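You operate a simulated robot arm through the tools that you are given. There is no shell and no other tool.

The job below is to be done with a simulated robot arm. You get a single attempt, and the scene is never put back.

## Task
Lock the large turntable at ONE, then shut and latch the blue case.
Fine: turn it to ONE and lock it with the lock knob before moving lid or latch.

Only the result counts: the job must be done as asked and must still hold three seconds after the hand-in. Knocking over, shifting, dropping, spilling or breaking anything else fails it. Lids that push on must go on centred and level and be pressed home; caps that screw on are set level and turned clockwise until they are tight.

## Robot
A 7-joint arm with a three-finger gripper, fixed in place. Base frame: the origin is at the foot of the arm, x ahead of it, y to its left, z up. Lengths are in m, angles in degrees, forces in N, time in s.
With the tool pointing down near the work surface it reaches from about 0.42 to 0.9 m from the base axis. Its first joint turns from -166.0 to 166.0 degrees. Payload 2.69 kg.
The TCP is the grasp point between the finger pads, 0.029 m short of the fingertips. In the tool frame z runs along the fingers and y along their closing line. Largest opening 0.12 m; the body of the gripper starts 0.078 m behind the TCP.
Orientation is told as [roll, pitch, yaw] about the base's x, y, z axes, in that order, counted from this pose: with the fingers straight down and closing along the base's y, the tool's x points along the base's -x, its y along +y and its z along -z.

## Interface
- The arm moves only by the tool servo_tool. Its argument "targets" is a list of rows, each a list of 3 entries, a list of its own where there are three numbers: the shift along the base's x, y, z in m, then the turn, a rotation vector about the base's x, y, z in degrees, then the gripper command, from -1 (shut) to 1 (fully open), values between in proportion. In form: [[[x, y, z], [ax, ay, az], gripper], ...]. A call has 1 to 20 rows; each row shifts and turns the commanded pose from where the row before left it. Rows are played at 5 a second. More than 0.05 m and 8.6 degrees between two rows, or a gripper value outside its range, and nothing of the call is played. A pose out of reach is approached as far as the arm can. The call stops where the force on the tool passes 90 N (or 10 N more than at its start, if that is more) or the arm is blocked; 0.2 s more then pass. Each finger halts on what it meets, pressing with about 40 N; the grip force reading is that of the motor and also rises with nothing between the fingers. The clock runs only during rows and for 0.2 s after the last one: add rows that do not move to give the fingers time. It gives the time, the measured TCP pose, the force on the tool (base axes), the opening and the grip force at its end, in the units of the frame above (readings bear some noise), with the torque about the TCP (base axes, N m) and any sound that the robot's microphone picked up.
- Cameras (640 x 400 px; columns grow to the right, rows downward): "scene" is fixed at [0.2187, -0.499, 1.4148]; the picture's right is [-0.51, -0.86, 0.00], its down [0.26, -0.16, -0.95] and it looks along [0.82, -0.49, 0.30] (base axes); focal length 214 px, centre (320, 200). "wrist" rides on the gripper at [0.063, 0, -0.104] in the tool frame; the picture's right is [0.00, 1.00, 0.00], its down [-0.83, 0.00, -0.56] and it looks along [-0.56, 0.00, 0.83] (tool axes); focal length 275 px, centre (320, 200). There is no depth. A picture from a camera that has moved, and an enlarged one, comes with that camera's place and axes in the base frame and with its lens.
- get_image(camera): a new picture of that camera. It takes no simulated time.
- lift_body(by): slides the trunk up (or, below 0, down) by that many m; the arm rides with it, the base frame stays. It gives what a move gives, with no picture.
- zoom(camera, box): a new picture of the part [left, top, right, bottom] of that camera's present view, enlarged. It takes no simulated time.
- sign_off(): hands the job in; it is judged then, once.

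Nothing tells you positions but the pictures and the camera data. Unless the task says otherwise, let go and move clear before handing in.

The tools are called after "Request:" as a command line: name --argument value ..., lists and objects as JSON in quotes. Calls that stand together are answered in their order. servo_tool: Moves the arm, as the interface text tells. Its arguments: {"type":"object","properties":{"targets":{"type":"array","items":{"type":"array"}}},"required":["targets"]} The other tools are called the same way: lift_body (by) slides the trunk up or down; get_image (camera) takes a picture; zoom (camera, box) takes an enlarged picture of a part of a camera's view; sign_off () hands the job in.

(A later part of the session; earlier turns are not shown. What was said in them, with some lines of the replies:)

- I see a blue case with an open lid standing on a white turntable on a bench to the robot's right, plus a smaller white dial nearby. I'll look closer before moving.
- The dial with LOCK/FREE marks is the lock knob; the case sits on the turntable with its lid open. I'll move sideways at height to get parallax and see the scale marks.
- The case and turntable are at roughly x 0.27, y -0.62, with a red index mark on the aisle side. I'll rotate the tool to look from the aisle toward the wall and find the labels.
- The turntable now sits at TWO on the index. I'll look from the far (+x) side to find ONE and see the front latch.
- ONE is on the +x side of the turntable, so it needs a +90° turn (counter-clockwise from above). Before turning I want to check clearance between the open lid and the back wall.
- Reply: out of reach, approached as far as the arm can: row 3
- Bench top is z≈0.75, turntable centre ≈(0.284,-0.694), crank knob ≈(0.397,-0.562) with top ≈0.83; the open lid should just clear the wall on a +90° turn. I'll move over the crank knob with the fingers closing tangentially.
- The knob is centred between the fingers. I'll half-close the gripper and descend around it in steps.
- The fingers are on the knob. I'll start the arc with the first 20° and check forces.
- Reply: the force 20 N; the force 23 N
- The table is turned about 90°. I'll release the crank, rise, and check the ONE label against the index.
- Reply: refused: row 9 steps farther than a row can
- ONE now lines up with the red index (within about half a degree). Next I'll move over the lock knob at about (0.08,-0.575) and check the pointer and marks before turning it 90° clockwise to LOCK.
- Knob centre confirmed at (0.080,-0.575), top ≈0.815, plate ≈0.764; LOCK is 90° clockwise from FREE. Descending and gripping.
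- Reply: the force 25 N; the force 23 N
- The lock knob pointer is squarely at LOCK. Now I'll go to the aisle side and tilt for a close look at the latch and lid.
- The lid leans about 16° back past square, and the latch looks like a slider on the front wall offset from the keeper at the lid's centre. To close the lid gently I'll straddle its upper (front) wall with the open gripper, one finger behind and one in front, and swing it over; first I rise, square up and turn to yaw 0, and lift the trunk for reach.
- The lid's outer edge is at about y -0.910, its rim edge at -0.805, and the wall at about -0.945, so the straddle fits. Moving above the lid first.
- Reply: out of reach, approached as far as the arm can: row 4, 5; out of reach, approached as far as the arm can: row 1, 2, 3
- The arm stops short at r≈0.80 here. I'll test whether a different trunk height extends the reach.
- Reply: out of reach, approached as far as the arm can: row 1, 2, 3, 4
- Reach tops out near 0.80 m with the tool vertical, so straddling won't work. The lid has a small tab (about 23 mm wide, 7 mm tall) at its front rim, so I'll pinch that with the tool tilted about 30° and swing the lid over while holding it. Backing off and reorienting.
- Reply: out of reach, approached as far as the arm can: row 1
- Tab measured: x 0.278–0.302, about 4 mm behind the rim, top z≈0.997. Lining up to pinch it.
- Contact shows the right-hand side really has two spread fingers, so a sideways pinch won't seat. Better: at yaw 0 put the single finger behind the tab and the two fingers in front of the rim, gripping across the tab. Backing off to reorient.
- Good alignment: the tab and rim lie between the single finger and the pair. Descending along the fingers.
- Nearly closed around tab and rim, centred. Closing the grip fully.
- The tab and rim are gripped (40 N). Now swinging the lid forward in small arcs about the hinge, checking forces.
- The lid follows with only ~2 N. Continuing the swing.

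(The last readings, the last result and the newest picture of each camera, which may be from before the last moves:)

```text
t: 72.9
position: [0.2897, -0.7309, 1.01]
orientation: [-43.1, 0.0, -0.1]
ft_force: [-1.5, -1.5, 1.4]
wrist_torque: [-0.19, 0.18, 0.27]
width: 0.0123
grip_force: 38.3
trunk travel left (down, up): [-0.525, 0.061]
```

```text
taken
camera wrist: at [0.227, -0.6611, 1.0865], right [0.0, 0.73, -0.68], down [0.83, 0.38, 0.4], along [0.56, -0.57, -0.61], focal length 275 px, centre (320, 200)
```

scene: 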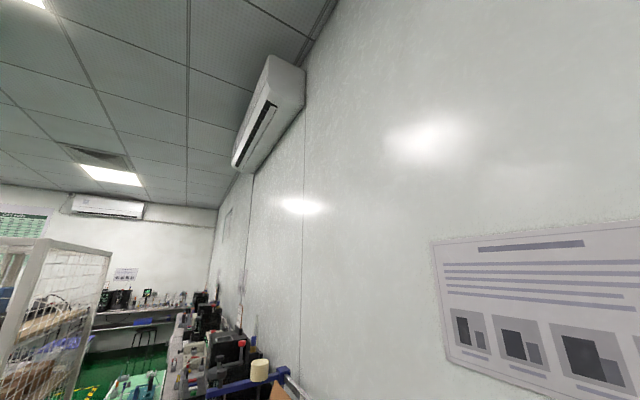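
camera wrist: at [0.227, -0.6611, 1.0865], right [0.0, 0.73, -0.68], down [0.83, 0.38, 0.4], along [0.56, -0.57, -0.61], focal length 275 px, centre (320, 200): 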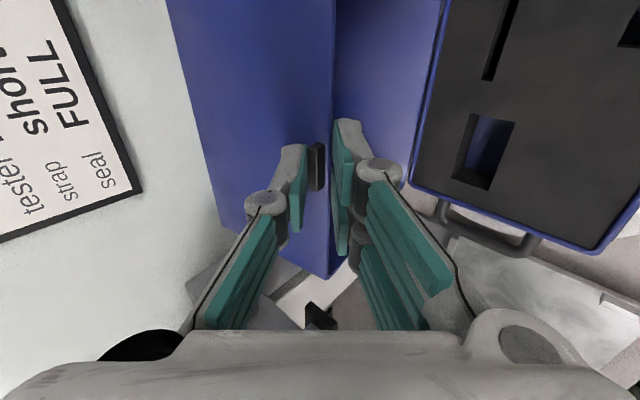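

Request:
servo_tool --targets '[[[0, 0.0145, -0.0032], [-3, 0, 0], -0.9], [[0, 0.0142, -0.0044], [-3, 0, 0], -0.9], [[0, 0.0137, -0.0061], [-4, 0, 0], -0.9], [[0, 0, 0], [0, 0, 0], -0.9]]'

Request:
get_image --camera "wrist"

```text
t: 73.9
position: [0.2894, -0.6872, 0.9983]
orientation: [-53.2, 0.0, 0.0]
ft_force: [1.0, 3.0, 13.7]
wrist_torque: [-0.47, 0.3, 0.12]
width: 0.0116
grip_force: 38.4
trunk travel left (down, up): [-0.525, 0.061]
```

```text
taken
camera wrist: at [0.2269, -0.6061, 1.0599], right [0.0, 0.6, -0.8], down [0.83, 0.45, 0.33], along [0.56, -0.66, -0.5], focal length 275 px, centre (320, 200)
```

wrist: 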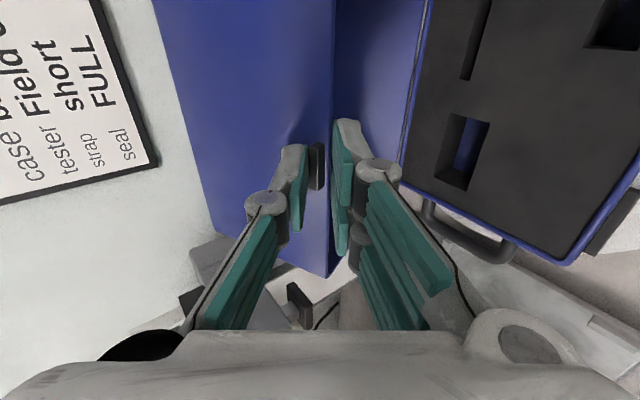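

Request:
servo_tool --targets '[[[0, 0.0145, -0.0058], [-4, 0, 0], -0.9], [[0, 0.013, -0.0078], [-4, 0, 0], -0.9], [[0, 0.0122, -0.0092], [-4, 0, 0], -0.9], [[0, 0, 0], [0, 0, 0], -0.9]]'

Request:
get_image --camera "wrist"

```text
t: 74.9
position: [0.2888, -0.6475, 0.9724]
orientation: [-64.9, 0.0, 0.0]
ft_force: [1.4, -5.8, -0.6]
wrist_torque: [-0.5, -0.36, -0.22]
width: 0.0118
grip_force: 38.6
trunk travel left (down, up): [-0.525, 0.061]
```

```text
taken
camera wrist: at [0.2263, -0.5552, 1.0171], right [0.0, 0.42, -0.91], down [0.83, 0.5, 0.23], along [0.56, -0.75, -0.35], focal length 275 px, centre (320, 200)
```

wrist: 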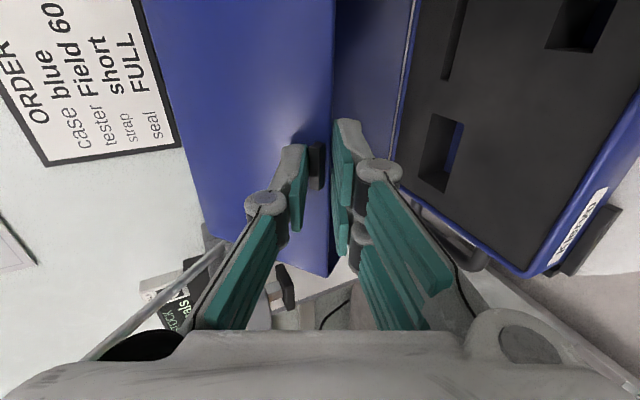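

Request:
servo_tool --targets '[[[0, 0.0114, -0.011], [-5, 0, 0], -0.9], [[0, 0.0104, -0.0119], [-5, 0, 0], -0.9], [[0, 0.009, -0.0123], [-4, 0, 0], -0.9], [[0, 0, 0], [0, 0, 0], -0.9]]'

Request:
get_image --camera "wrist"

```text
t: 75.9
position: [0.2894, -0.6175, 0.9392]
orientation: [-79.1, 0.0, 0.1]
ft_force: [-0.6, -4.0, 1.0]
wrist_torque: [-0.55, -0.27, 0.01]
width: 0.0113
grip_force: 38.2
trunk travel left (down, up): [-0.525, 0.061]
```

```text
taken
camera wrist: at [0.2261, -0.5167, 0.9583], right [0.0, 0.19, -0.98], down [0.83, 0.55, 0.1], along [0.56, -0.82, -0.16], focal length 275 px, centre (320, 200)
```

wrist: 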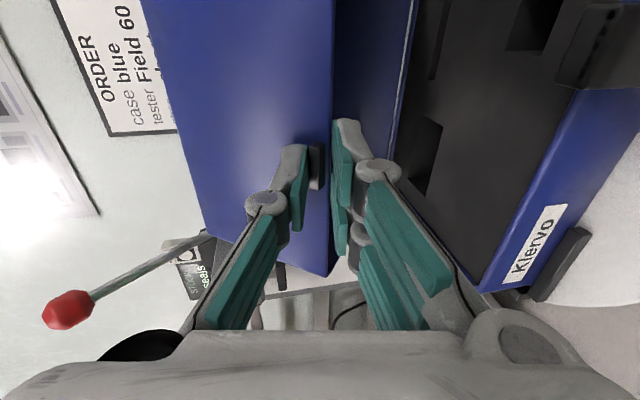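

Request:
servo_tool --targets '[[[0, 0.008, -0.0131], [-4, 0, 0], -0.9], [[0, 0.0069, -0.0136], [-4, 0, 0], -0.9], [[0, 0, 0], [0, 0, 0], -0.9]]'

Request:
get_image --camera "wrist"

```text
t: 76.7
position: [0.2898, -0.6016, 0.9112]
orientation: [-87.0, 0.0, 0.1]
ft_force: [-1.0, 3.9, 4.9]
wrist_torque: [-0.46, 0.05, -0.11]
width: 0.0113
grip_force: 38.3
trunk travel left (down, up): [-0.525, 0.061]
```

```text
taken
camera wrist: at [0.2262, -0.4992, 0.9164], right [0.0, 0.05, -1.0], down [0.83, 0.55, 0.03], along [0.56, -0.83, -0.05], focal length 275 px, centre (320, 200)
```

wrist: 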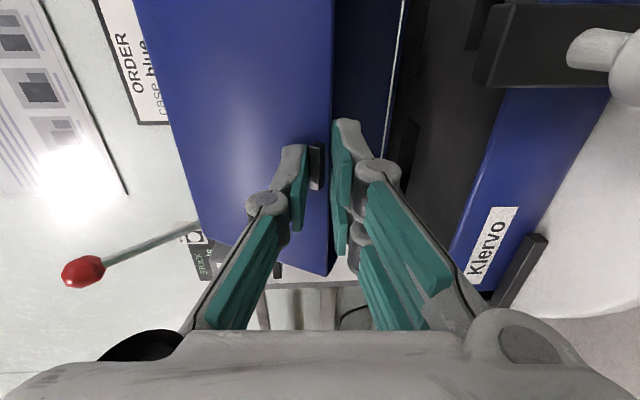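

Request:
zoom --camera "wrist" --box '[400, 0, 640, 150]'

```text
2.67 times, centred on (520, 75) of wrist
camera zoom: at [0.2262, -0.4992, 0.9164], right [0.0, 0.05, -1.0], down [0.83, 0.55, 0.03], along [0.56, -0.83, -0.05], focal length 734 px, centre (-213, 533)
```

zoom: 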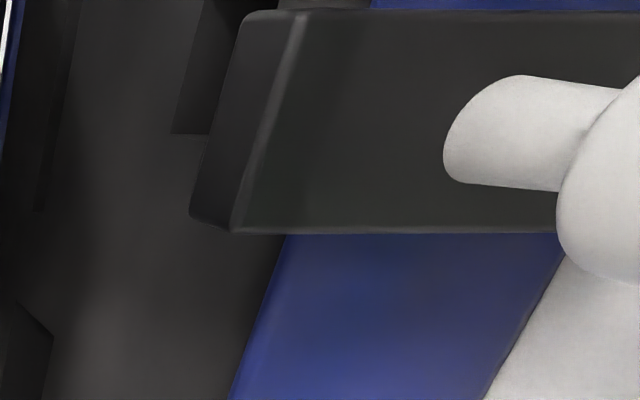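

The lid is down to about 25° open. Two more small steps, then I'll open the grip and withdraw so it drops the last bit.

Request:
servo_tool --targets '[[[0, 0.0043, -0.0125], [-1, 0, 0], -0.9], [[0, 0.0045, -0.0115], [0, 0, 0], -0.9], [[0, 0, 0], [0, 0, 0], -0.9]]'

Request:
get_image --camera "wrist"

```text
t: 77.5
position: [0.2898, -0.5932, 0.8868]
orientation: [-87.9, 0.0, 0.0]
ft_force: [2.1, 0.2, 0.0]
wrist_torque: [0.17, -0.06, 0.14]
width: 0.009
grip_force: 36.9
trunk travel left (down, up): [-0.525, 0.061]
```

```text
taken
camera wrist: at [0.2268, -0.4907, 0.8904], right [0.0, 0.04, -1.0], down [0.83, 0.56, 0.02], along [0.56, -0.83, -0.03], focal length 275 px, centre (320, 200)
```

wrist: 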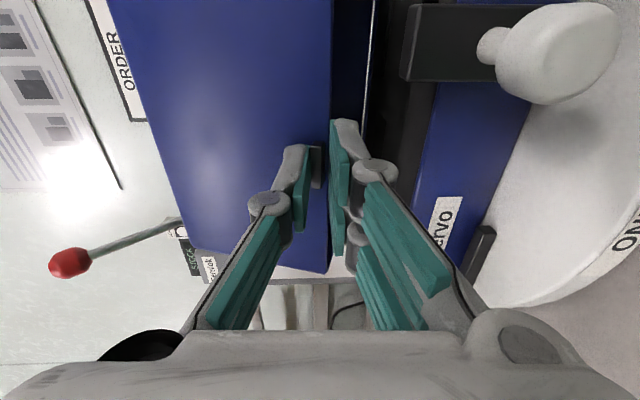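

Request:
servo_tool --targets '[[[0, 0, 0], [0, 0, 0], -0.7], [[0, 0, 0], [0, 0, 0], -0.5], [[0, 0.005, 0], [0, 0, 0], -0.4], [[0, 0.01, 0], [0, 0, 0], -0.4], [[0, 0.015, 0], [0, 0, 0], -0.4], [[0, 0.03, 0], [0, 0, 0], -0.4], [[0, 0.03, 0.01], [0, 0, 0], -0.4], [[0, 0, 0], [0, 0, 0], -0.4]]'

Request:
get_image --camera "wrist"

```text
t: 79.3
position: [0.2894, -0.504, 0.8977]
orientation: [-88.0, 0.0, -0.1]
ft_force: [0.3, -0.7, -0.2]
wrist_torque: [-0.02, 0.0, 0.01]
width: 0.0361
grip_force: 0.0
trunk travel left (down, up): [-0.525, 0.061]
```

```text
taken
camera wrist: at [0.2267, -0.4014, 0.9017], right [0.0, 0.03, -1.0], down [0.83, 0.56, 0.02], along [0.56, -0.83, -0.03], focal length 275 px, centre (320, 200)
```

wrist: 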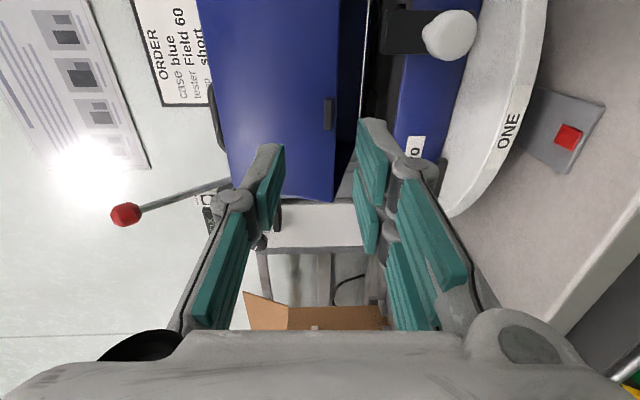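

The hinge has enough friction that the lid rests about 15° open. I'll take a look at the latch, then go above and press the lid's front edge down.

Request:
zoom --camera "wrist" --box '[320, 0, 520, 130]'

Request:
servo_tool --targets '[[[0, 0.01, 0.02], [8, 0, 0], -0.4], [[0, 0, 0.025], [8, 0, 0], -0.7], [[0, 0, 0.025], [8, 0, 0], -1], [[0, 0, 0.025], [8, 0, 0], -1], [[0, 0, 0.025], [8, 0, 0], -1], [[0, 0, 0.025], [8, 0, 0], -1], [[0, 0, 0.02], [8, 0, 0], -1], [[0, 0, 0.02], [8, 0, 0], -1], [[0, 0, 0], [8, 0, 0], -1], [[-0.01, -0.02, 0], [8, 0, 0], -1], [[-0.01, -0.02, 0], [8, 0, 0], -1], [[-0.01, -0.02, 0], [0, 0, 0], -1], [[-0.009, -0.02, 0], [0, 0, 0], -1], [[0, -0.02, 0], [0, 0, 0], -1], [[0, -0.02, 0], [0, 0, 0], -1], [[0, -0.018, 0], [0, 0, 0], -1], [[0, 0, 0], [0, 0, 0], -1]]'

Request:
get_image --camera "wrist"

```text
3.08 times, centred on (420, 65) of wrist
camera zoom: at [0.2267, -0.4014, 0.9017], right [0.0, 0.03, -1.0], down [0.83, 0.56, 0.02], along [0.56, -0.83, -0.03], focal length 847 px, centre (12, 615)
```

zoom: 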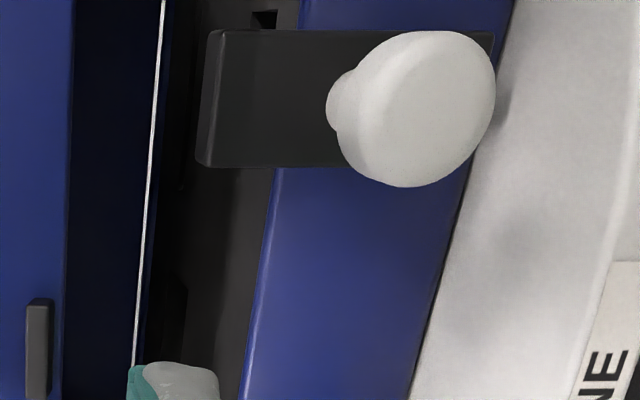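

```text
t: 82.9
position: [0.2512, -0.6276, 1.0596]
orientation: [0.0, 0.1, 0.0]
ft_force: [-0.2, 0.4, -0.4]
wrist_torque: [0.02, -0.04, 0.0]
width: 0.0
grip_force: 28.5
out of reach, approached as far as the arm can: row 8
trunk travel left (down, up): [-0.525, 0.061]
```

```text
taken
camera wrist: at [0.1883, -0.6293, 1.1647], right [0.0, 1.0, 0.0], down [0.83, 0.0, 0.56], along [0.56, 0.0, -0.83], focal length 275 px, centre (320, 200)
```

wrist: 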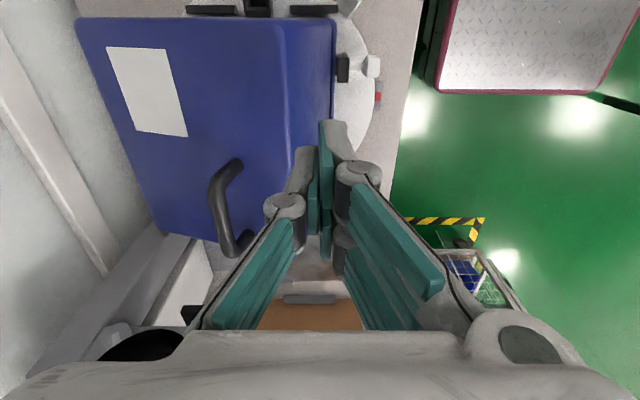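

Request:
servo_tool --targets '[[[-0.01, -0.02, -0.02], [0, 0, 0], -1], [[0, 0, -0.02], [0, 0, 0], -1], [[0, 0, -0.01], [0, 0, 0], -1], [[0, 0, -0.01], [0, 0, 0], -1], [[0, 0, -0.01], [0, 0, 0], -1], [[0, 0, 0], [0, 0, 0], -1]]'

Request:
get_image --camera "wrist"

```text
t: 84.4
position: [0.2412, -0.6419, 0.9979]
orientation: [0.5, 0.2, 0.0]
ft_force: [-5.7, 33.2, 41.9]
wrist_torque: [0.63, 0.34, 0.14]
width: 0.0
grip_force: 28.6
trunk travel left (down, up): [-0.525, 0.061]
stopped in row 6: the force on the tool passed its limit at 91 N (the readings are from after the stop); the commanded pose is now the measured one
```

```text
taken
camera wrist: at [0.1776, -0.6461, 1.1016], right [-0.01, 1.0, 0.01], down [0.83, 0.0, 0.55], along [0.55, 0.01, -0.83], focal length 275 px, centre (320, 200)
```

wrist: 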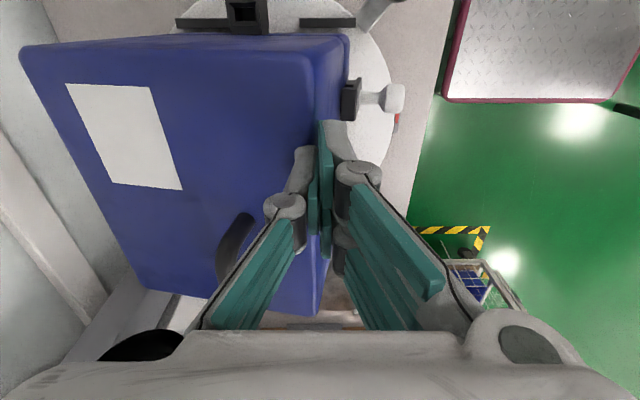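

My fingertips were catching the rounded front edge rather than the top face. I'll lift, move back ~4 cm onto the top, and press straight down.

Request:
servo_tool --targets '[[[0, 0.002, 0.02], [0, 0, 0], -1], [[0, 0, 0.02], [0, 0, 0], -1], [[-0.005, -0.03, 0], [0, 0, 0], -1], [[0, -0.015, 0], [0, 0, 0], -1], [[0, 0, -0.015], [0, 0, 0], -1], [[0, 0, -0.01], [0, 0, 0], -1], [[0, 0, 0], [0, 0, 0], -1]]'

Request:
get_image --camera "wrist"

```text
t: 86.0
position: [0.2351, -0.6883, 1.0084]
orientation: [0.5, 0.0, 0.0]
ft_force: [-0.7, -0.7, 0.0]
wrist_torque: [0.0, -0.03, -0.01]
width: 0.0003
grip_force: 29.1
trunk travel left (down, up): [-0.525, 0.061]
```

```text
taken
camera wrist: at [0.173, -0.6918, 1.1127], right [0.0, 1.0, 0.01], down [0.83, 0.0, 0.55], along [0.55, 0.01, -0.83], focal length 275 px, centre (320, 200)
```

wrist: 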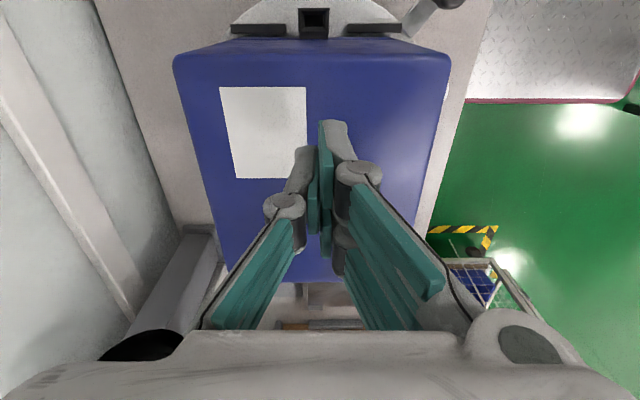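

The lid now looks level and down. I'll press gently on top to make sure it's home.

Request:
servo_tool --targets '[[[0, 0, -0.012], [0, 0, 0], -1], [[0, 0, -0.012], [0, 0, 0], -1], [[0, 0, -0.005], [0, 0, 0], -1], [[0, 0, 0], [0, 0, 0], -1]]'

```text
t: 87.0
position: [0.236, -0.6894, 0.9801]
orientation: [0.5, 0.0, 0.0]
ft_force: [0.0, -0.1, -0.1]
wrist_torque: [0.0, -0.02, -0.01]
width: 0.0
grip_force: 28.6
trunk travel left (down, up): [-0.525, 0.061]
```

Request:
servo_tool --targets '[[[0, 0.015, 0], [0, 0, 0], -1], [[0, 0.01, -0.003], [0, 0, 0], -1], [[0, 0, -0.003], [0, 0, 0], -1], [[0, 0, -0.003], [0, 0, 0], -1], [[0, 0, 0], [0, 0, 0], -1]]'

Request:
get_image --camera "wrist"

```text
t: 88.2
position: [0.2368, -0.6633, 0.9703]
orientation: [0.6, 0.2, 0.1]
ft_force: [-0.4, 0.7, -0.4]
wrist_torque: [0.04, 0.02, 0.01]
width: 0.0001
grip_force: 28.5
trunk travel left (down, up): [-0.525, 0.061]
```

```text
taken
camera wrist: at [0.1734, -0.6666, 1.0747], right [0.0, 1.0, 0.01], down [0.83, 0.0, 0.56], along [0.56, 0.01, -0.83], focal length 275 px, centre (320, 200)
```

wrist: 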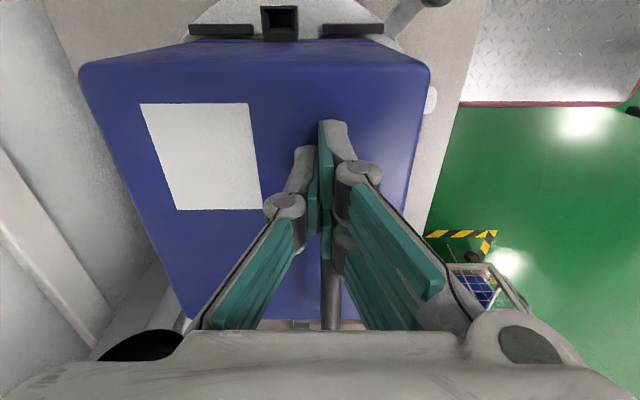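

Request:
servo_tool --targets '[[[-0.008, 0, 0], [0, 0, 0], -1], [[0, 0, -0.003], [0, 0, 0], -1], [[0, 0, -0.003], [0, 0, 0], -1], [[0, 0, -0.003], [0, 0, 0], -1], [[0, 0, 0], [0, 0, 0], -1]]'

```text
t: 89.4
position: [0.2284, -0.6649, 0.9687]
orientation: [0.0, 0.0, 0.0]
ft_force: [-0.2, 22.3, 62.0]
wrist_torque: [0.64, -0.01, 0.08]
width: 0.0059
grip_force: 28.7
trunk travel left (down, up): [-0.525, 0.061]
```

Firm contact at 62 N, so the lid is home. Now rising and going to the aisle side to look at the lid seam and latch.

Request:
servo_tool --targets '[[[0, 0, 0.02], [0, 0, 0], -1], [[0, 0, 0.04], [0, 0, 0], -1], [[0, 0.02, 0.04], [0, 0, 0], -1], [[0.01, 0.03, 0.02], [0, 0, -8], -1], [[0, 0.03, 0], [0, 0, -8], -1], [[0, 0.03, 0], [0, 0, -8], -1], [[0, 0.03, 0], [0, 0, -8], -1], [[0, 0.03, 0], [0, 0, -8], 0], [[0, 0.03, 0], [0, 0, -8], 1], [[0, 0.03, 0], [0, 0, -8], 1], [[0, 0, -0.02], [0, 0, -8], 1], [[0, 0, -0.03], [0, 0, -8], 1], [[0, 0, -0.03], [0, 0, -8], 1], [[0, 0, 0], [0, 0, -8], 1], [[0, 0, 0], [0, 0, -2], 1], [[0, 0, -0.02], [-7.5, 0, 0], 1], [[0, 0, -0.02], [-7.5, 0, 0], 1], [[0, 0, -0.02], [-7.5, 0, 0], 1], [[0, 0, -0.02], [-7.5, 0, 0], 1], [[0, 0, 0], [0, 0, 0], 1]]'

Request:
get_image --camera "wrist"

Request:
zoom --camera "wrist" --box '[230, 80, 430, 230]'

```text
t: 93.6
position: [0.2392, -0.4336, 0.9209]
orientation: [0.5, -30.0, -90.0]
ft_force: [-0.3, -0.6, -0.1]
wrist_torque: [-0.01, -0.03, -0.01]
width: 0.1198
grip_force: 0.1
trunk travel left (down, up): [-0.525, 0.061]
```

```text
taken
camera wrist: at [0.2379, -0.3285, 0.9799], right [1.0, 0.01, 0.01], down [0.0, -0.44, 0.9], along [0.01, -0.9, -0.44], focal length 275 px, centre (320, 200)
```

wrist: 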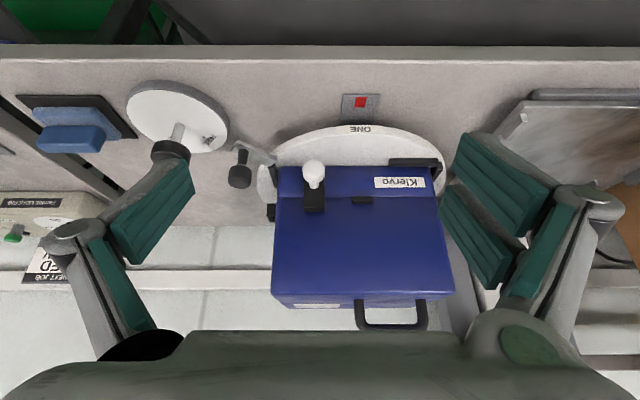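

```text
2.67 times, centred on (330, 155) of wrist
camera zoom: at [0.2379, -0.3285, 0.9799], right [1.0, 0.01, 0.01], down [0.0, -0.44, 0.9], along [0.01, -0.9, -0.44], focal length 734 px, centre (293, 320)
```

zoom: 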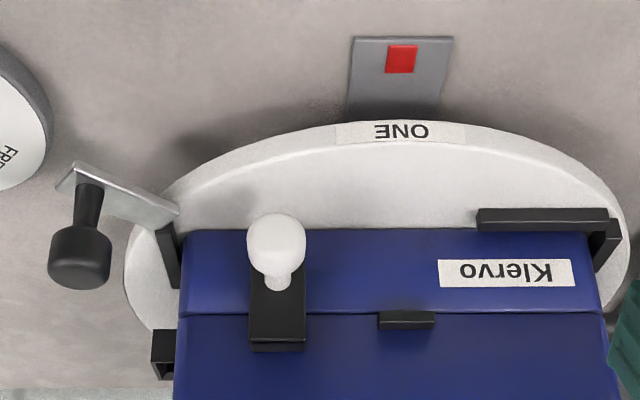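

The lid is shut with its tab sitting at the seam; the latch block stands beside it, rising past the seam, with a white peg at about (0.234,-0.577,0.822). I take it as a slider that moves +x over the tab. I'll come down over the peg with a finger either side.

Request:
servo_tool --targets '[[[0, 0, 0.01], [7.5, 0, 0], 0.5], [[0, 0, 0.01], [7.5, 0, 0], 0], [[0, 0, 0.01], [7.5, 0, 0], -0.2], [[0, 0, 0], [7.5, 0, 0], -0.2], [[-0.002, -0.035, 0], [0, 0, 0], -0.2], [[-0.002, -0.035, 0], [0, 0, 0], -0.2], [[-0.001, -0.035, -0.005], [0, 0, 0], -0.2], [[0, -0.033, -0.01], [0, 0, 0], -0.2], [[0, 0, 0], [0, 0, 0], -0.2]]'

Request:
get_image --camera "wrist"

Request:
zoom --camera "wrist" --box '[240, 80, 400, 220]'

```text
t: 95.6
position: [0.2322, -0.5738, 0.9359]
orientation: [0.5, 0.1, -90.0]
ft_force: [-0.4, -0.2, -1.2]
wrist_torque: [0.0, 0.03, 0.01]
width: 0.0481
grip_force: 0.0
trunk travel left (down, up): [-0.525, 0.061]
```

```text
taken
camera wrist: at [0.2313, -0.5115, 1.0408], right [1.0, 0.0, 0.01], down [0.0, -0.83, 0.56], along [0.01, -0.56, -0.83], focal length 275 px, centre (320, 200)
```

wrist: 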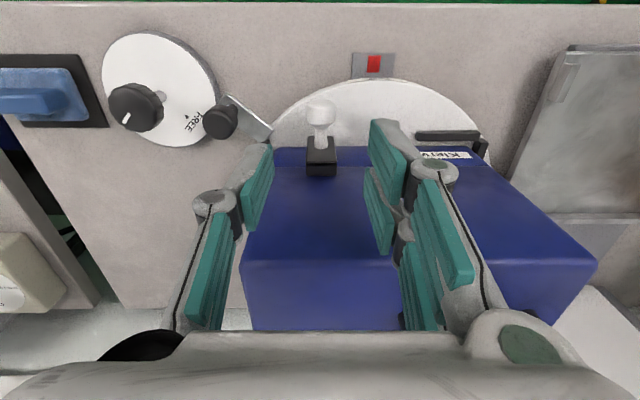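

```text
2.86 times, centred on (320, 150) of wrist
camera zoom: at [0.2313, -0.5115, 1.0408], right [1.0, 0.0, 0.01], down [0.0, -0.83, 0.56], along [0.01, -0.56, -0.83], focal length 786 px, centre (320, 343)
```

zoom: 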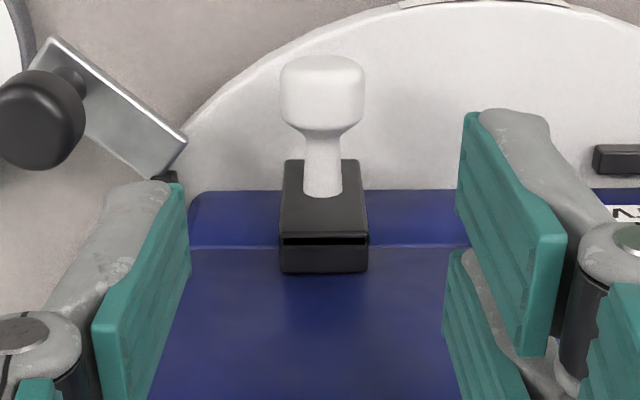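

A slot runs along the block at seam height, confirming it slides along x onto the tab. Descending over the white peg and closing.

Request:
servo_tool --targets '[[[0.0015, 0.001, -0.03], [0, 0, 0], -0.2], [[0, 0, -0.03], [0, 0, 0], -0.2], [[0, 0, -0.025], [0, 0, 0], -0.2], [[0, 0, -0.013], [0, 0, 0], -0.2], [[0, 0, -0.01], [0, 0, 0], -0.2], [[0, 0, 0], [0, 0, 0], -0.2]]'

Request:
get_image --camera "wrist"

```text
t: 96.7
position: [0.2358, -0.5766, 0.8521]
orientation: [0.6, -0.9, -90.0]
ft_force: [-3.1, 18.1, 42.0]
wrist_torque: [-3.15, 0.47, -0.4]
width: 0.0478
grip_force: 0.0
trunk travel left (down, up): [-0.525, 0.061]
stopped in row 5: the force on the tool passed its limit at 110 N (the readings are from after the stop); the commanded pose is now the measured one
```

```text
taken
camera wrist: at [0.2335, -0.5133, 0.955], right [1.0, 0.0, 0.01], down [0.0, -0.82, 0.57], along [0.01, -0.57, -0.82], focal length 275 px, centre (320, 200)
```

wrist: 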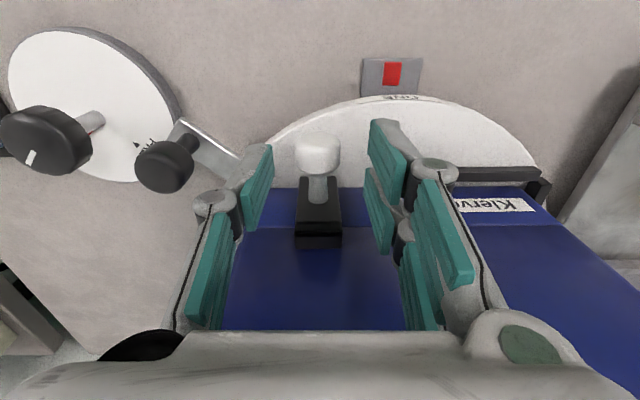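

The palm touched the lid's front edge. I'll back off and come in tilted about 35° so the gripper body stays on the aisle side.

Request:
servo_tool --targets '[[[0, 0.005, 0.02], [0, 0, 0], -0.2], [[0, 0.015, 0.03], [0, 0.9, 0], -0.2], [[0, 0.025, 0.01], [-7, 0, 0], -0.2], [[0, 0.005, 0], [-7, 0, 0], -0.2], [[0, 0, -0.01], [-7, 0, 0], -0.2], [[0, 0, -0.01], [-7, 0, 0], -0.2], [[-0.002, 0, 0], [-7, 0, 0], -0.2], [[0, 0, 0], [0, 0, 0], -0.2]]'

Request:
get_image --camera "wrist"

Request:
zoom --camera "wrist" --box '[220, 60, 440, 230]'

```text
t: 98.5
position: [0.2337, -0.5255, 0.8869]
orientation: [-0.3, -35.6, -89.9]
ft_force: [0.2, -0.2, 0.3]
wrist_torque: [-0.01, 0.0, 0.01]
width: 0.0481
grip_force: 0.1
trunk travel left (down, up): [-0.525, 0.061]
```

```text
taken
camera wrist: at [0.2343, -0.415, 0.9358], right [1.0, 0.0, -0.01], down [0.01, -0.35, 0.94], along [0.0, -0.94, -0.35], focal length 275 px, centre (320, 200)
```

wrist: 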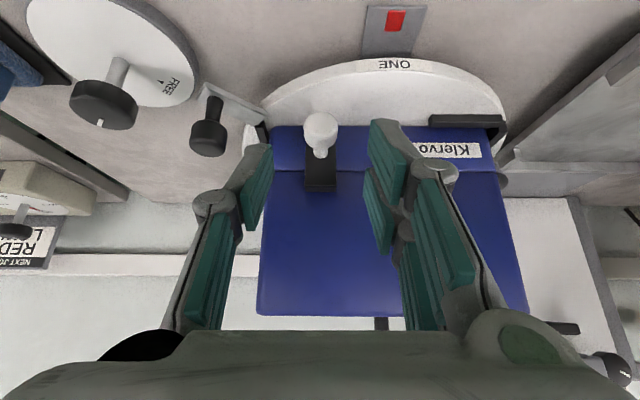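

```text
2.35 times, centred on (330, 145) of wrist
camera zoom: at [0.2343, -0.415, 0.9358], right [1.0, 0.0, -0.01], down [0.01, -0.35, 0.94], along [0.0, -0.94, -0.35], focal length 648 px, centre (296, 329)
```

zoom: 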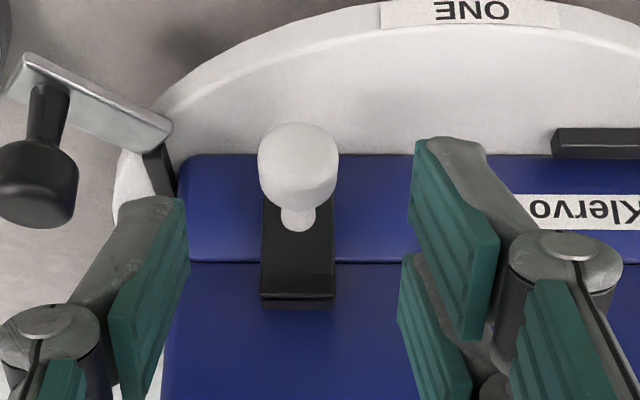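

Request:
servo_tool --targets '[[[0, -0.014, -0.017], [0, 0, 0], -0.2], [[0, -0.014, -0.017], [0, 0, 0], -0.2], [[0, -0.007, -0.009], [0, 0, 0], -0.2], [[0, -0.006, -0.007], [0, 0, 0], -0.2], [[0, 0, 0], [0, 0, 0], -0.2]]'

Request:
get_image --camera "wrist"

Request:
zoom --camera "wrist" --box '[220, 80, 440, 250]'

```text
t: 99.7
position: [0.2346, -0.5655, 0.8381]
orientation: [-0.3, -35.3, -89.9]
ft_force: [1.2, 0.3, 0.3]
wrist_torque: [-0.01, -0.02, 0.05]
width: 0.0479
grip_force: 0.1
trunk travel left (down, up): [-0.525, 0.061]
```

```text
taken
camera wrist: at [0.2344, -0.456, 0.8862], right [1.0, 0.0, -0.01], down [0.01, -0.35, 0.93], along [0.0, -0.94, -0.35], focal length 275 px, centre (320, 200)
```

wrist: 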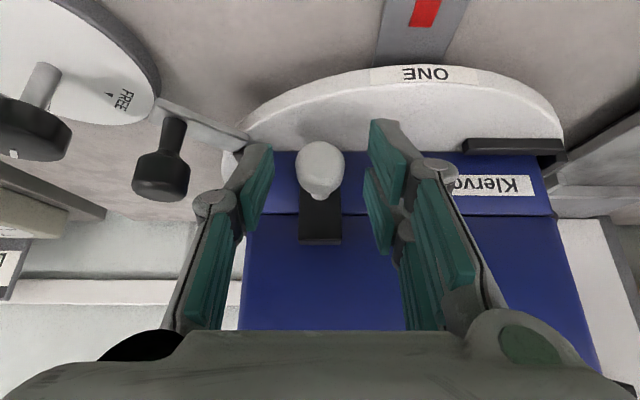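

```text
2.35 times, centred on (330, 165) of wrist
camera zoom: at [0.2344, -0.456, 0.8862], right [1.0, 0.0, -0.01], down [0.01, -0.35, 0.93], along [0.0, -0.94, -0.35], focal length 648 px, centre (296, 282)
```

zoom: 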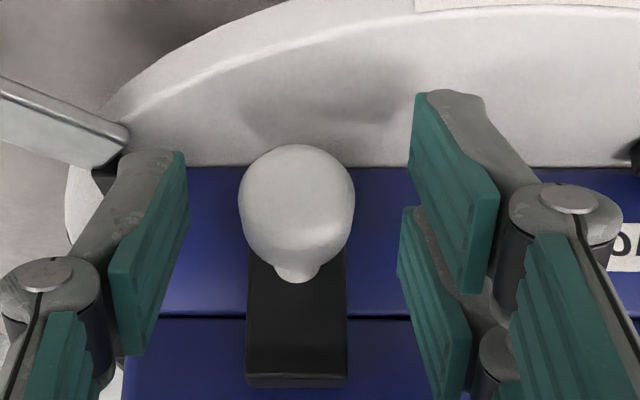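

Head is centred between the fingers. Closing, then a small test slide in +x.

Request:
servo_tool --targets '[[[0, 0, 0], [0, 0, 0], -0.5], [[0, 0, 0], [0, 0, 0], -0.7], [[0, 0, 0], [0, 0, 0], -0.7]]'

Request:
servo_tool --targets '[[[0.005, 0, 0], [0, 0, 0], -0.7], [[0.005, 0, 0], [0, 0, 0], -0.7], [[0, 0, 0], [0, 0, 0], -0.7]]'

Request:
get_image --camera "wrist"

```text
t: 100.5
position: [0.2335, -0.5664, 0.8377]
orientation: [-0.3, -35.3, -90.0]
ft_force: [1.2, 1.6, 0.1]
wrist_torque: [0.07, -0.02, -0.01]
width: 0.0199
grip_force: 40.2
trunk travel left (down, up): [-0.525, 0.061]
```

```text
t: 101.3
position: [0.2435, -0.566, 0.8372]
orientation: [-0.4, -35.4, -90.0]
ft_force: [-4.9, 1.1, 1.1]
wrist_torque: [0.1, 0.11, -0.22]
width: 0.0202
grip_force: 39.9
trunk travel left (down, up): [-0.525, 0.061]
```

```text
taken
camera wrist: at [0.2437, -0.4556, 0.8862], right [1.0, 0.0, -0.01], down [0.01, -0.35, 0.93], along [0.0, -0.94, -0.35], focal length 275 px, centre (320, 200)
```

wrist: 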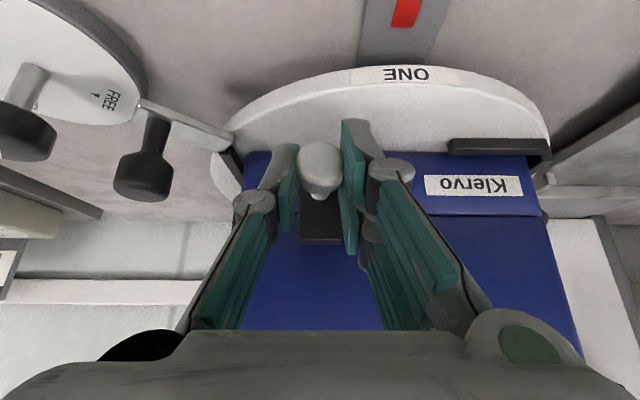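

The block slides freely. Continuing toward the tab.

Request:
servo_tool --targets '[[[0.007, 0, 0], [0, 0, 0], -0.7], [[0.007, 0, 0], [0, 0, 0], -0.7], [[0.006, 0, 0], [0, 0, 0], -0.7], [[0.005, 0, 0], [0, 0, 0], -0.7], [[0.005, 0, 0], [0, 0, 0], -0.7], [[0, 0, 0], [0, 0, 0], -0.7]]'

Request:
get_image --camera "wrist"

Request:
zoom --camera "wrist" --box '[230, 120, 430, 270]'

```text
t: 102.7
position: [0.2741, -0.566, 0.8388]
orientation: [-0.4, -35.4, -89.9]
ft_force: [-2.9, 4.3, 2.0]
wrist_torque: [0.14, 0.0, -0.15]
width: 0.0204
grip_force: 40.3
trunk travel left (down, up): [-0.525, 0.061]
```

```text
taken
camera wrist: at [0.2747, -0.4557, 0.8862], right [1.0, 0.0, -0.01], down [0.01, -0.36, 0.93], along [0.0, -0.93, -0.36], focal length 275 px, centre (320, 200)
```

wrist: 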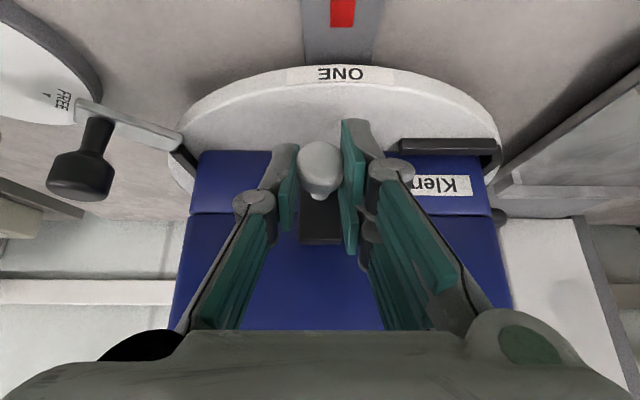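

```text
2.67 times, centred on (330, 195) of wrist
camera zoom: at [0.2747, -0.4557, 0.8862], right [1.0, 0.0, -0.01], down [0.01, -0.36, 0.93], along [0.0, -0.93, -0.36], focal length 734 px, centre (293, 213)
```

zoom: 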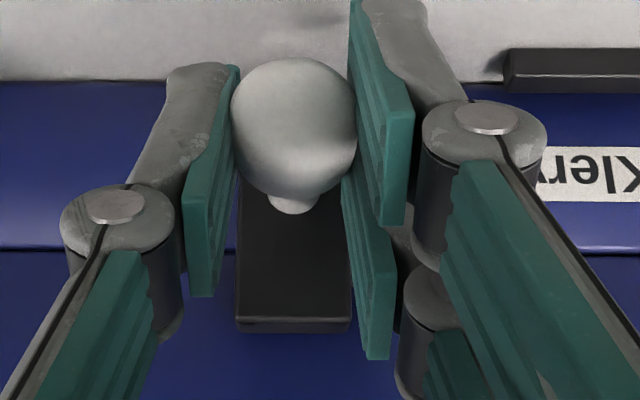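

Request:
servo_tool --targets '[[[0.005, 0, 0], [0, 0, 0], -0.7], [[0.005, 0, 0], [0, 0, 0], -0.7], [[0.004, 0, 0], [0, 0, 0], -0.7], [[0, 0, 0], [0, 0, 0], -0.7]]'

```text
t: 103.7
position: [0.288, -0.5665, 0.8384]
orientation: [-0.3, -35.5, -89.9]
ft_force: [-3.3, 9.9, 5.7]
wrist_torque: [0.07, 0.06, -0.11]
width: 0.0202
grip_force: 39.6
trunk travel left (down, up): [-0.525, 0.061]
```

Request:
servo_tool --targets '[[[0.002, 0, 0], [0, 0, 0], -0.7], [[0.002, 0, 0], [0, 0, 0], -0.7], [[0, 0, 0], [0, 0, 0], -0.7]]'

Request:
get_image --camera "wrist"

```text
t: 104.5
position: [0.2938, -0.566, 0.8386]
orientation: [-0.3, -35.5, -89.9]
ft_force: [-4.2, 9.2, 8.2]
wrist_torque: [0.1, 0.08, -0.19]
width: 0.0203
grip_force: 40.1
trunk travel left (down, up): [-0.525, 0.061]
```

```text
taken
camera wrist: at [0.2925, -0.4558, 0.8859], right [1.0, 0.0, -0.01], down [0.01, -0.35, 0.94], along [0.0, -0.94, -0.35], focal length 275 px, centre (320, 200)
```

wrist: 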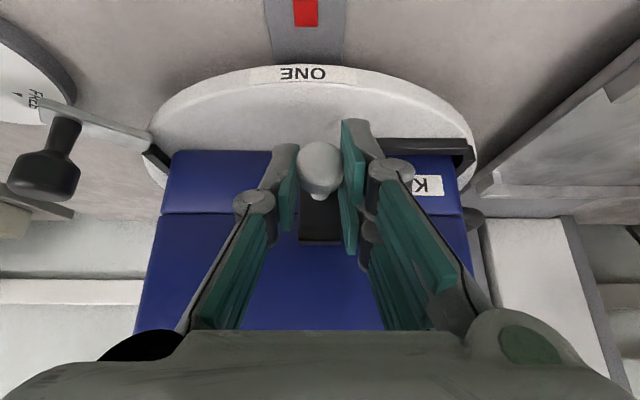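

Request:
servo_tool --targets '[[[0.002, 0, 0], [0, 0, 0], -0.7], [[0.002, 0, 0], [0, 0, 0], -0.7], [[0.002, 0, 0], [0, 0, 0], -0.7], [[0, 0, 0], [0, 0, 0], -0.7]]'

Request:
zoom --camera "wrist" --box '[230, 120, 430, 270]'

```text
t: 105.5
position: [0.2945, -0.5655, 0.8377]
orientation: [-0.6, -35.3, -90.1]
ft_force: [-24.1, 9.6, 5.6]
wrist_torque: [-0.02, 0.29, 0.1]
width: 0.0201
grip_force: 39.7
trunk travel left (down, up): [-0.525, 0.061]
```

```text
2.67 times, centred on (330, 195) of wrist
camera zoom: at [0.2951, -0.4556, 0.8861], right [1.0, 0.0, -0.01], down [0.01, -0.36, 0.93], along [-0.01, -0.93, -0.36], focal length 734 px, centre (293, 213)
```

zoom: 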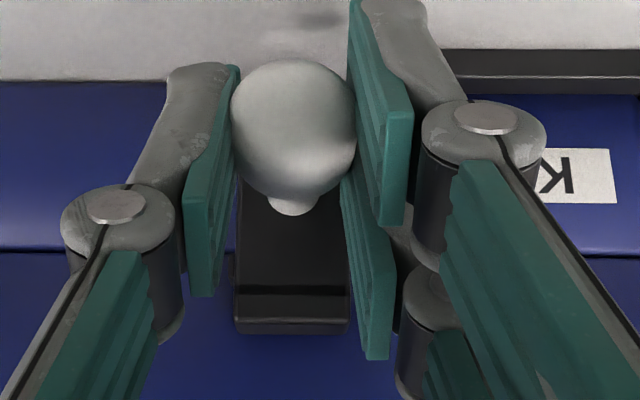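

End stop reached (24 N), with the tab now in the block's slot. Releasing the peg and backing away.

Request:
servo_tool --targets '[[[-0.002, 0, 0], [0, 0, 0], -0.7], [[0, 0, 0], [0, 0, 0], -0.5], [[0, 0, 0], [0, 0, 0], -0.3], [[0, 0, 0], [0, 0, 0], -0.2], [[0, 0.014, 0.02], [0, 0, 0], -0.2], [[0, 0.02, 0.028], [0, 0, 0], -0.2], [[0, 0.03, 0.03], [0, 0, 0], -0.2], [[0, 0.03, 0.02], [0, 0, 0], 0.5], [[0, 0.03, 0.01], [0, 0, 0], 1], [[0, 0, 0], [0, 0, 0], 1]]'

Request:
get_image --camera "wrist"

Request:
zoom --camera "wrist" --box '[220, 60, 440, 230]'

Request:
zoom --camera "wrist" --box '[60, 40, 320, 230]'

```text
t: 107.7
position: [0.2955, -0.4426, 0.9454]
orientation: [-0.3, -35.5, -90.0]
ft_force: [0.2, -0.1, 0.7]
wrist_torque: [-0.01, 0.02, -0.03]
width: 0.1201
grip_force: 0.1
trunk travel left (down, up): [-0.525, 0.061]
```

```text
taken
camera wrist: at [0.2964, -0.3327, 0.9937], right [1.0, 0.0, -0.01], down [0.01, -0.35, 0.94], along [0.0, -0.94, -0.35], focal length 275 px, centre (320, 200)
```

wrist: 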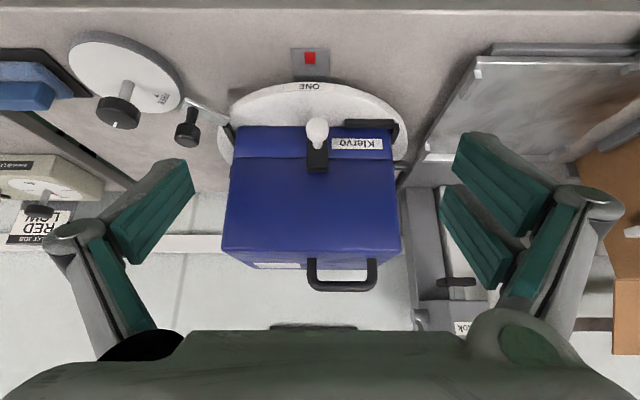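

```text
2.35 times, centred on (330, 145) of wrist
camera zoom: at [0.2964, -0.3327, 0.9937], right [1.0, 0.0, -0.01], down [0.01, -0.35, 0.94], along [0.0, -0.94, -0.35], focal length 648 px, centre (296, 329)
```

zoom: 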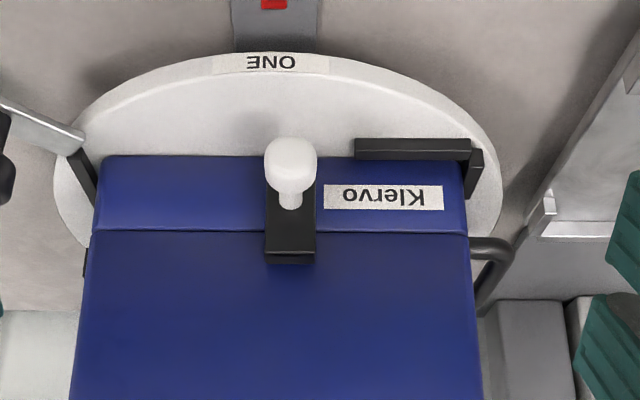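

```text
2.11 times, centred on (190, 135) of wrist
camera zoom: at [0.2964, -0.3327, 0.9937], right [1.0, 0.0, -0.01], down [0.01, -0.35, 0.94], along [0.0, -0.94, -0.35], focal length 580 px, centre (594, 337)
```

zoom: 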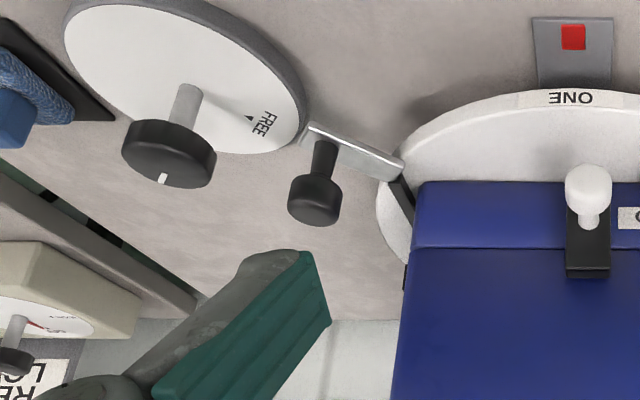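

The block now covers the tab. Finally I'll verify the index alignment and the lock knob from clear viewpoints.

Request:
servo_tool --targets '[[[-0.012, 0.02, 0.03], [7, 0, 0], 1], [[0, 0.01, 0.02], [7, 0, 0], 1], [[0, 0, 0], [7, 0, 0], 1], [[0, 0, 0], [7, 0, 0], 1], [[0, 0, 0], [7.4, 0, 0], 1], [[0, 0, 0], [0, 0, 0], 1]]'

Request:
get_image --camera "wrist"

Request:
zoom --camera "wrist" --box '[270, 140, 370, 215]'

Request:
zoom --camera "wrist" --box '[240, 150, 420, 300]'

```text
t: 109.1
position: [0.2839, -0.4124, 0.9962]
orientation: [-0.3, 0.0, -89.9]
ft_force: [-0.6, 0.2, -0.4]
wrist_torque: [-0.03, 0.03, 0.0]
width: 0.12
grip_force: 0.0
trunk travel left (down, up): [-0.525, 0.061]
```

```text
taken
camera wrist: at [0.2842, -0.3509, 1.1001], right [1.0, 0.01, -0.01], down [0.01, -0.83, 0.56], along [0.0, -0.56, -0.83], focal length 275 px, centre (320, 200)
```

wrist: 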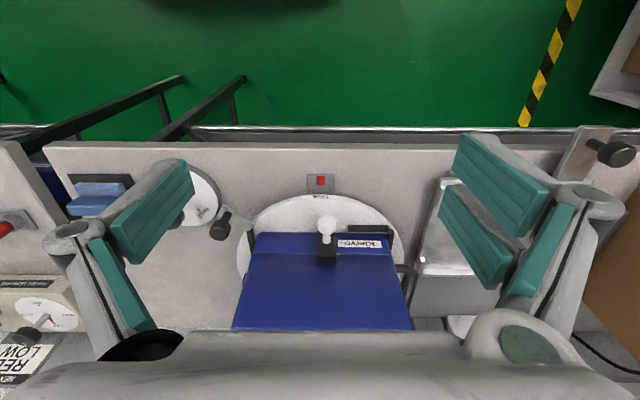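

```text
5.33 times, centred on (320, 178) of wrist
camera zoom: at [0.2842, -0.3509, 1.1001], right [1.0, 0.01, -0.01], down [0.01, -0.83, 0.56], along [0.0, -0.56, -0.83], focal length 1468 px, centre (320, 320)
```

zoom: 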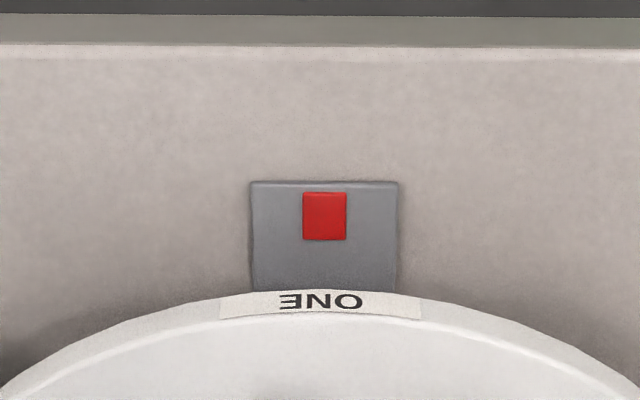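

```text
2.67 times, centred on (330, 225) of wrist
camera zoom: at [0.2842, -0.3509, 1.1001], right [1.0, 0.01, -0.01], down [0.01, -0.83, 0.56], along [0.0, -0.56, -0.83], focal length 734 px, centre (293, 133)
```

zoom: 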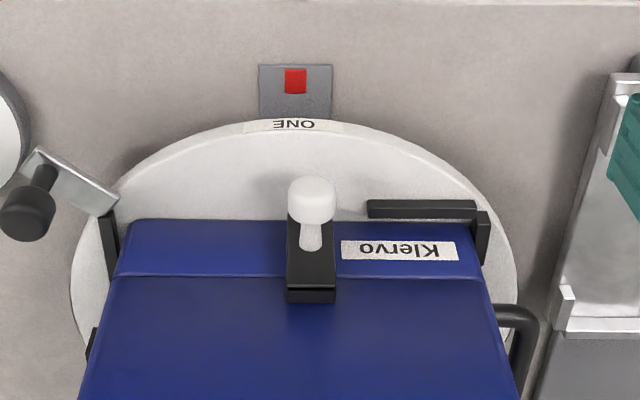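

Request:
servo_tool --targets '[[[-0.035, -0.02, 0.02], [0, 0, 0], 1], [[-0.035, -0.02, 0.02], [0, 0, 0], 1], [[-0.035, -0.02, 0.02], [0, 0, 0], 1], [[-0.035, 0, 0.02], [0, 0, 0], 1], [[-0.035, 0, 0], [0, 0, 0], 1], [[0, 0, 0], [0, 0, 0], 1]]'

Request:
get_image --camera "wrist"

Request:
zoom --camera "wrist" --box '[240, 110, 400, 230]'

```text
t: 110.5
position: [0.1103, -0.4719, 1.0742]
orientation: [-0.3, -0.2, -90.0]
ft_force: [-0.4, -0.7, -0.2]
wrist_torque: [0.0, 0.04, 0.01]
width: 0.12
grip_force: 0.0
trunk travel left (down, up): [-0.525, 0.061]
```

```text
taken
camera wrist: at [0.1094, -0.4102, 1.1787], right [1.0, 0.01, -0.01], down [0.01, -0.83, 0.56], along [0.0, -0.56, -0.83], focal length 275 px, centre (320, 200)
```

wrist: 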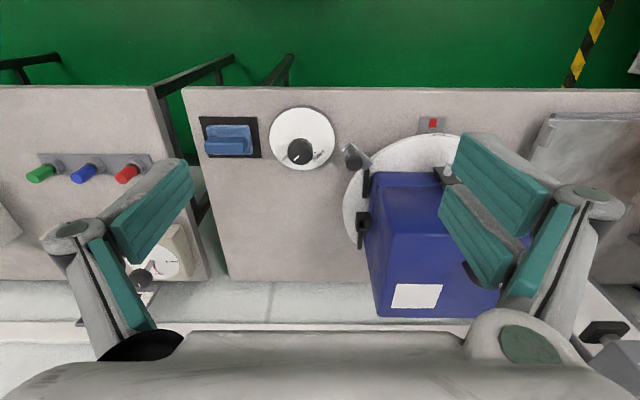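

```text
3.33 times, centred on (320, 170) of wrist
camera zoom: at [0.1094, -0.4102, 1.1787], right [1.0, 0.01, -0.01], down [0.01, -0.83, 0.56], along [0.0, -0.56, -0.83], focal length 918 px, centre (320, 300)
```

zoom: 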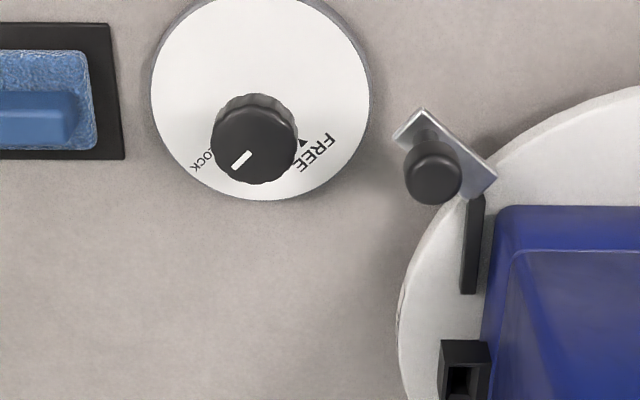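

The lock pointer is at LOCK and ONE lines up with the index mark. The lid is shut, the latch is at its end stop over the tab, and the arm is clear. Handing in.

Request:
sign_off

```text
The job is handed in.
```

The turntable is locked at ONE, and the blue case is shut and latched. I've handed the job in, but no verdict has come back.

- **Turntable:** I turned it 90° by the crank, so ONE sits within about 1 mm of the red index mark. The lock knob was then turned to LOCK before I touched the lid or latch. There was no click. I didn't test the lock directly, but ONE was still on the mark after all the lid and latch work.
- **Lid:** I swung it over by its tab and pressed it home from above with about 60 N. The seam looks closed and level.
- **Latch:** I slid the block along the front of the case to its end stop. The lid's tab is now in its slot.

While closing the case, the gripper twice pressed the lid's front top edge hard enough to trip the force limit, at 91 N and 110 N. The case, turntable and nearby items looked undisturbed afterwards. The arm is released and clear.
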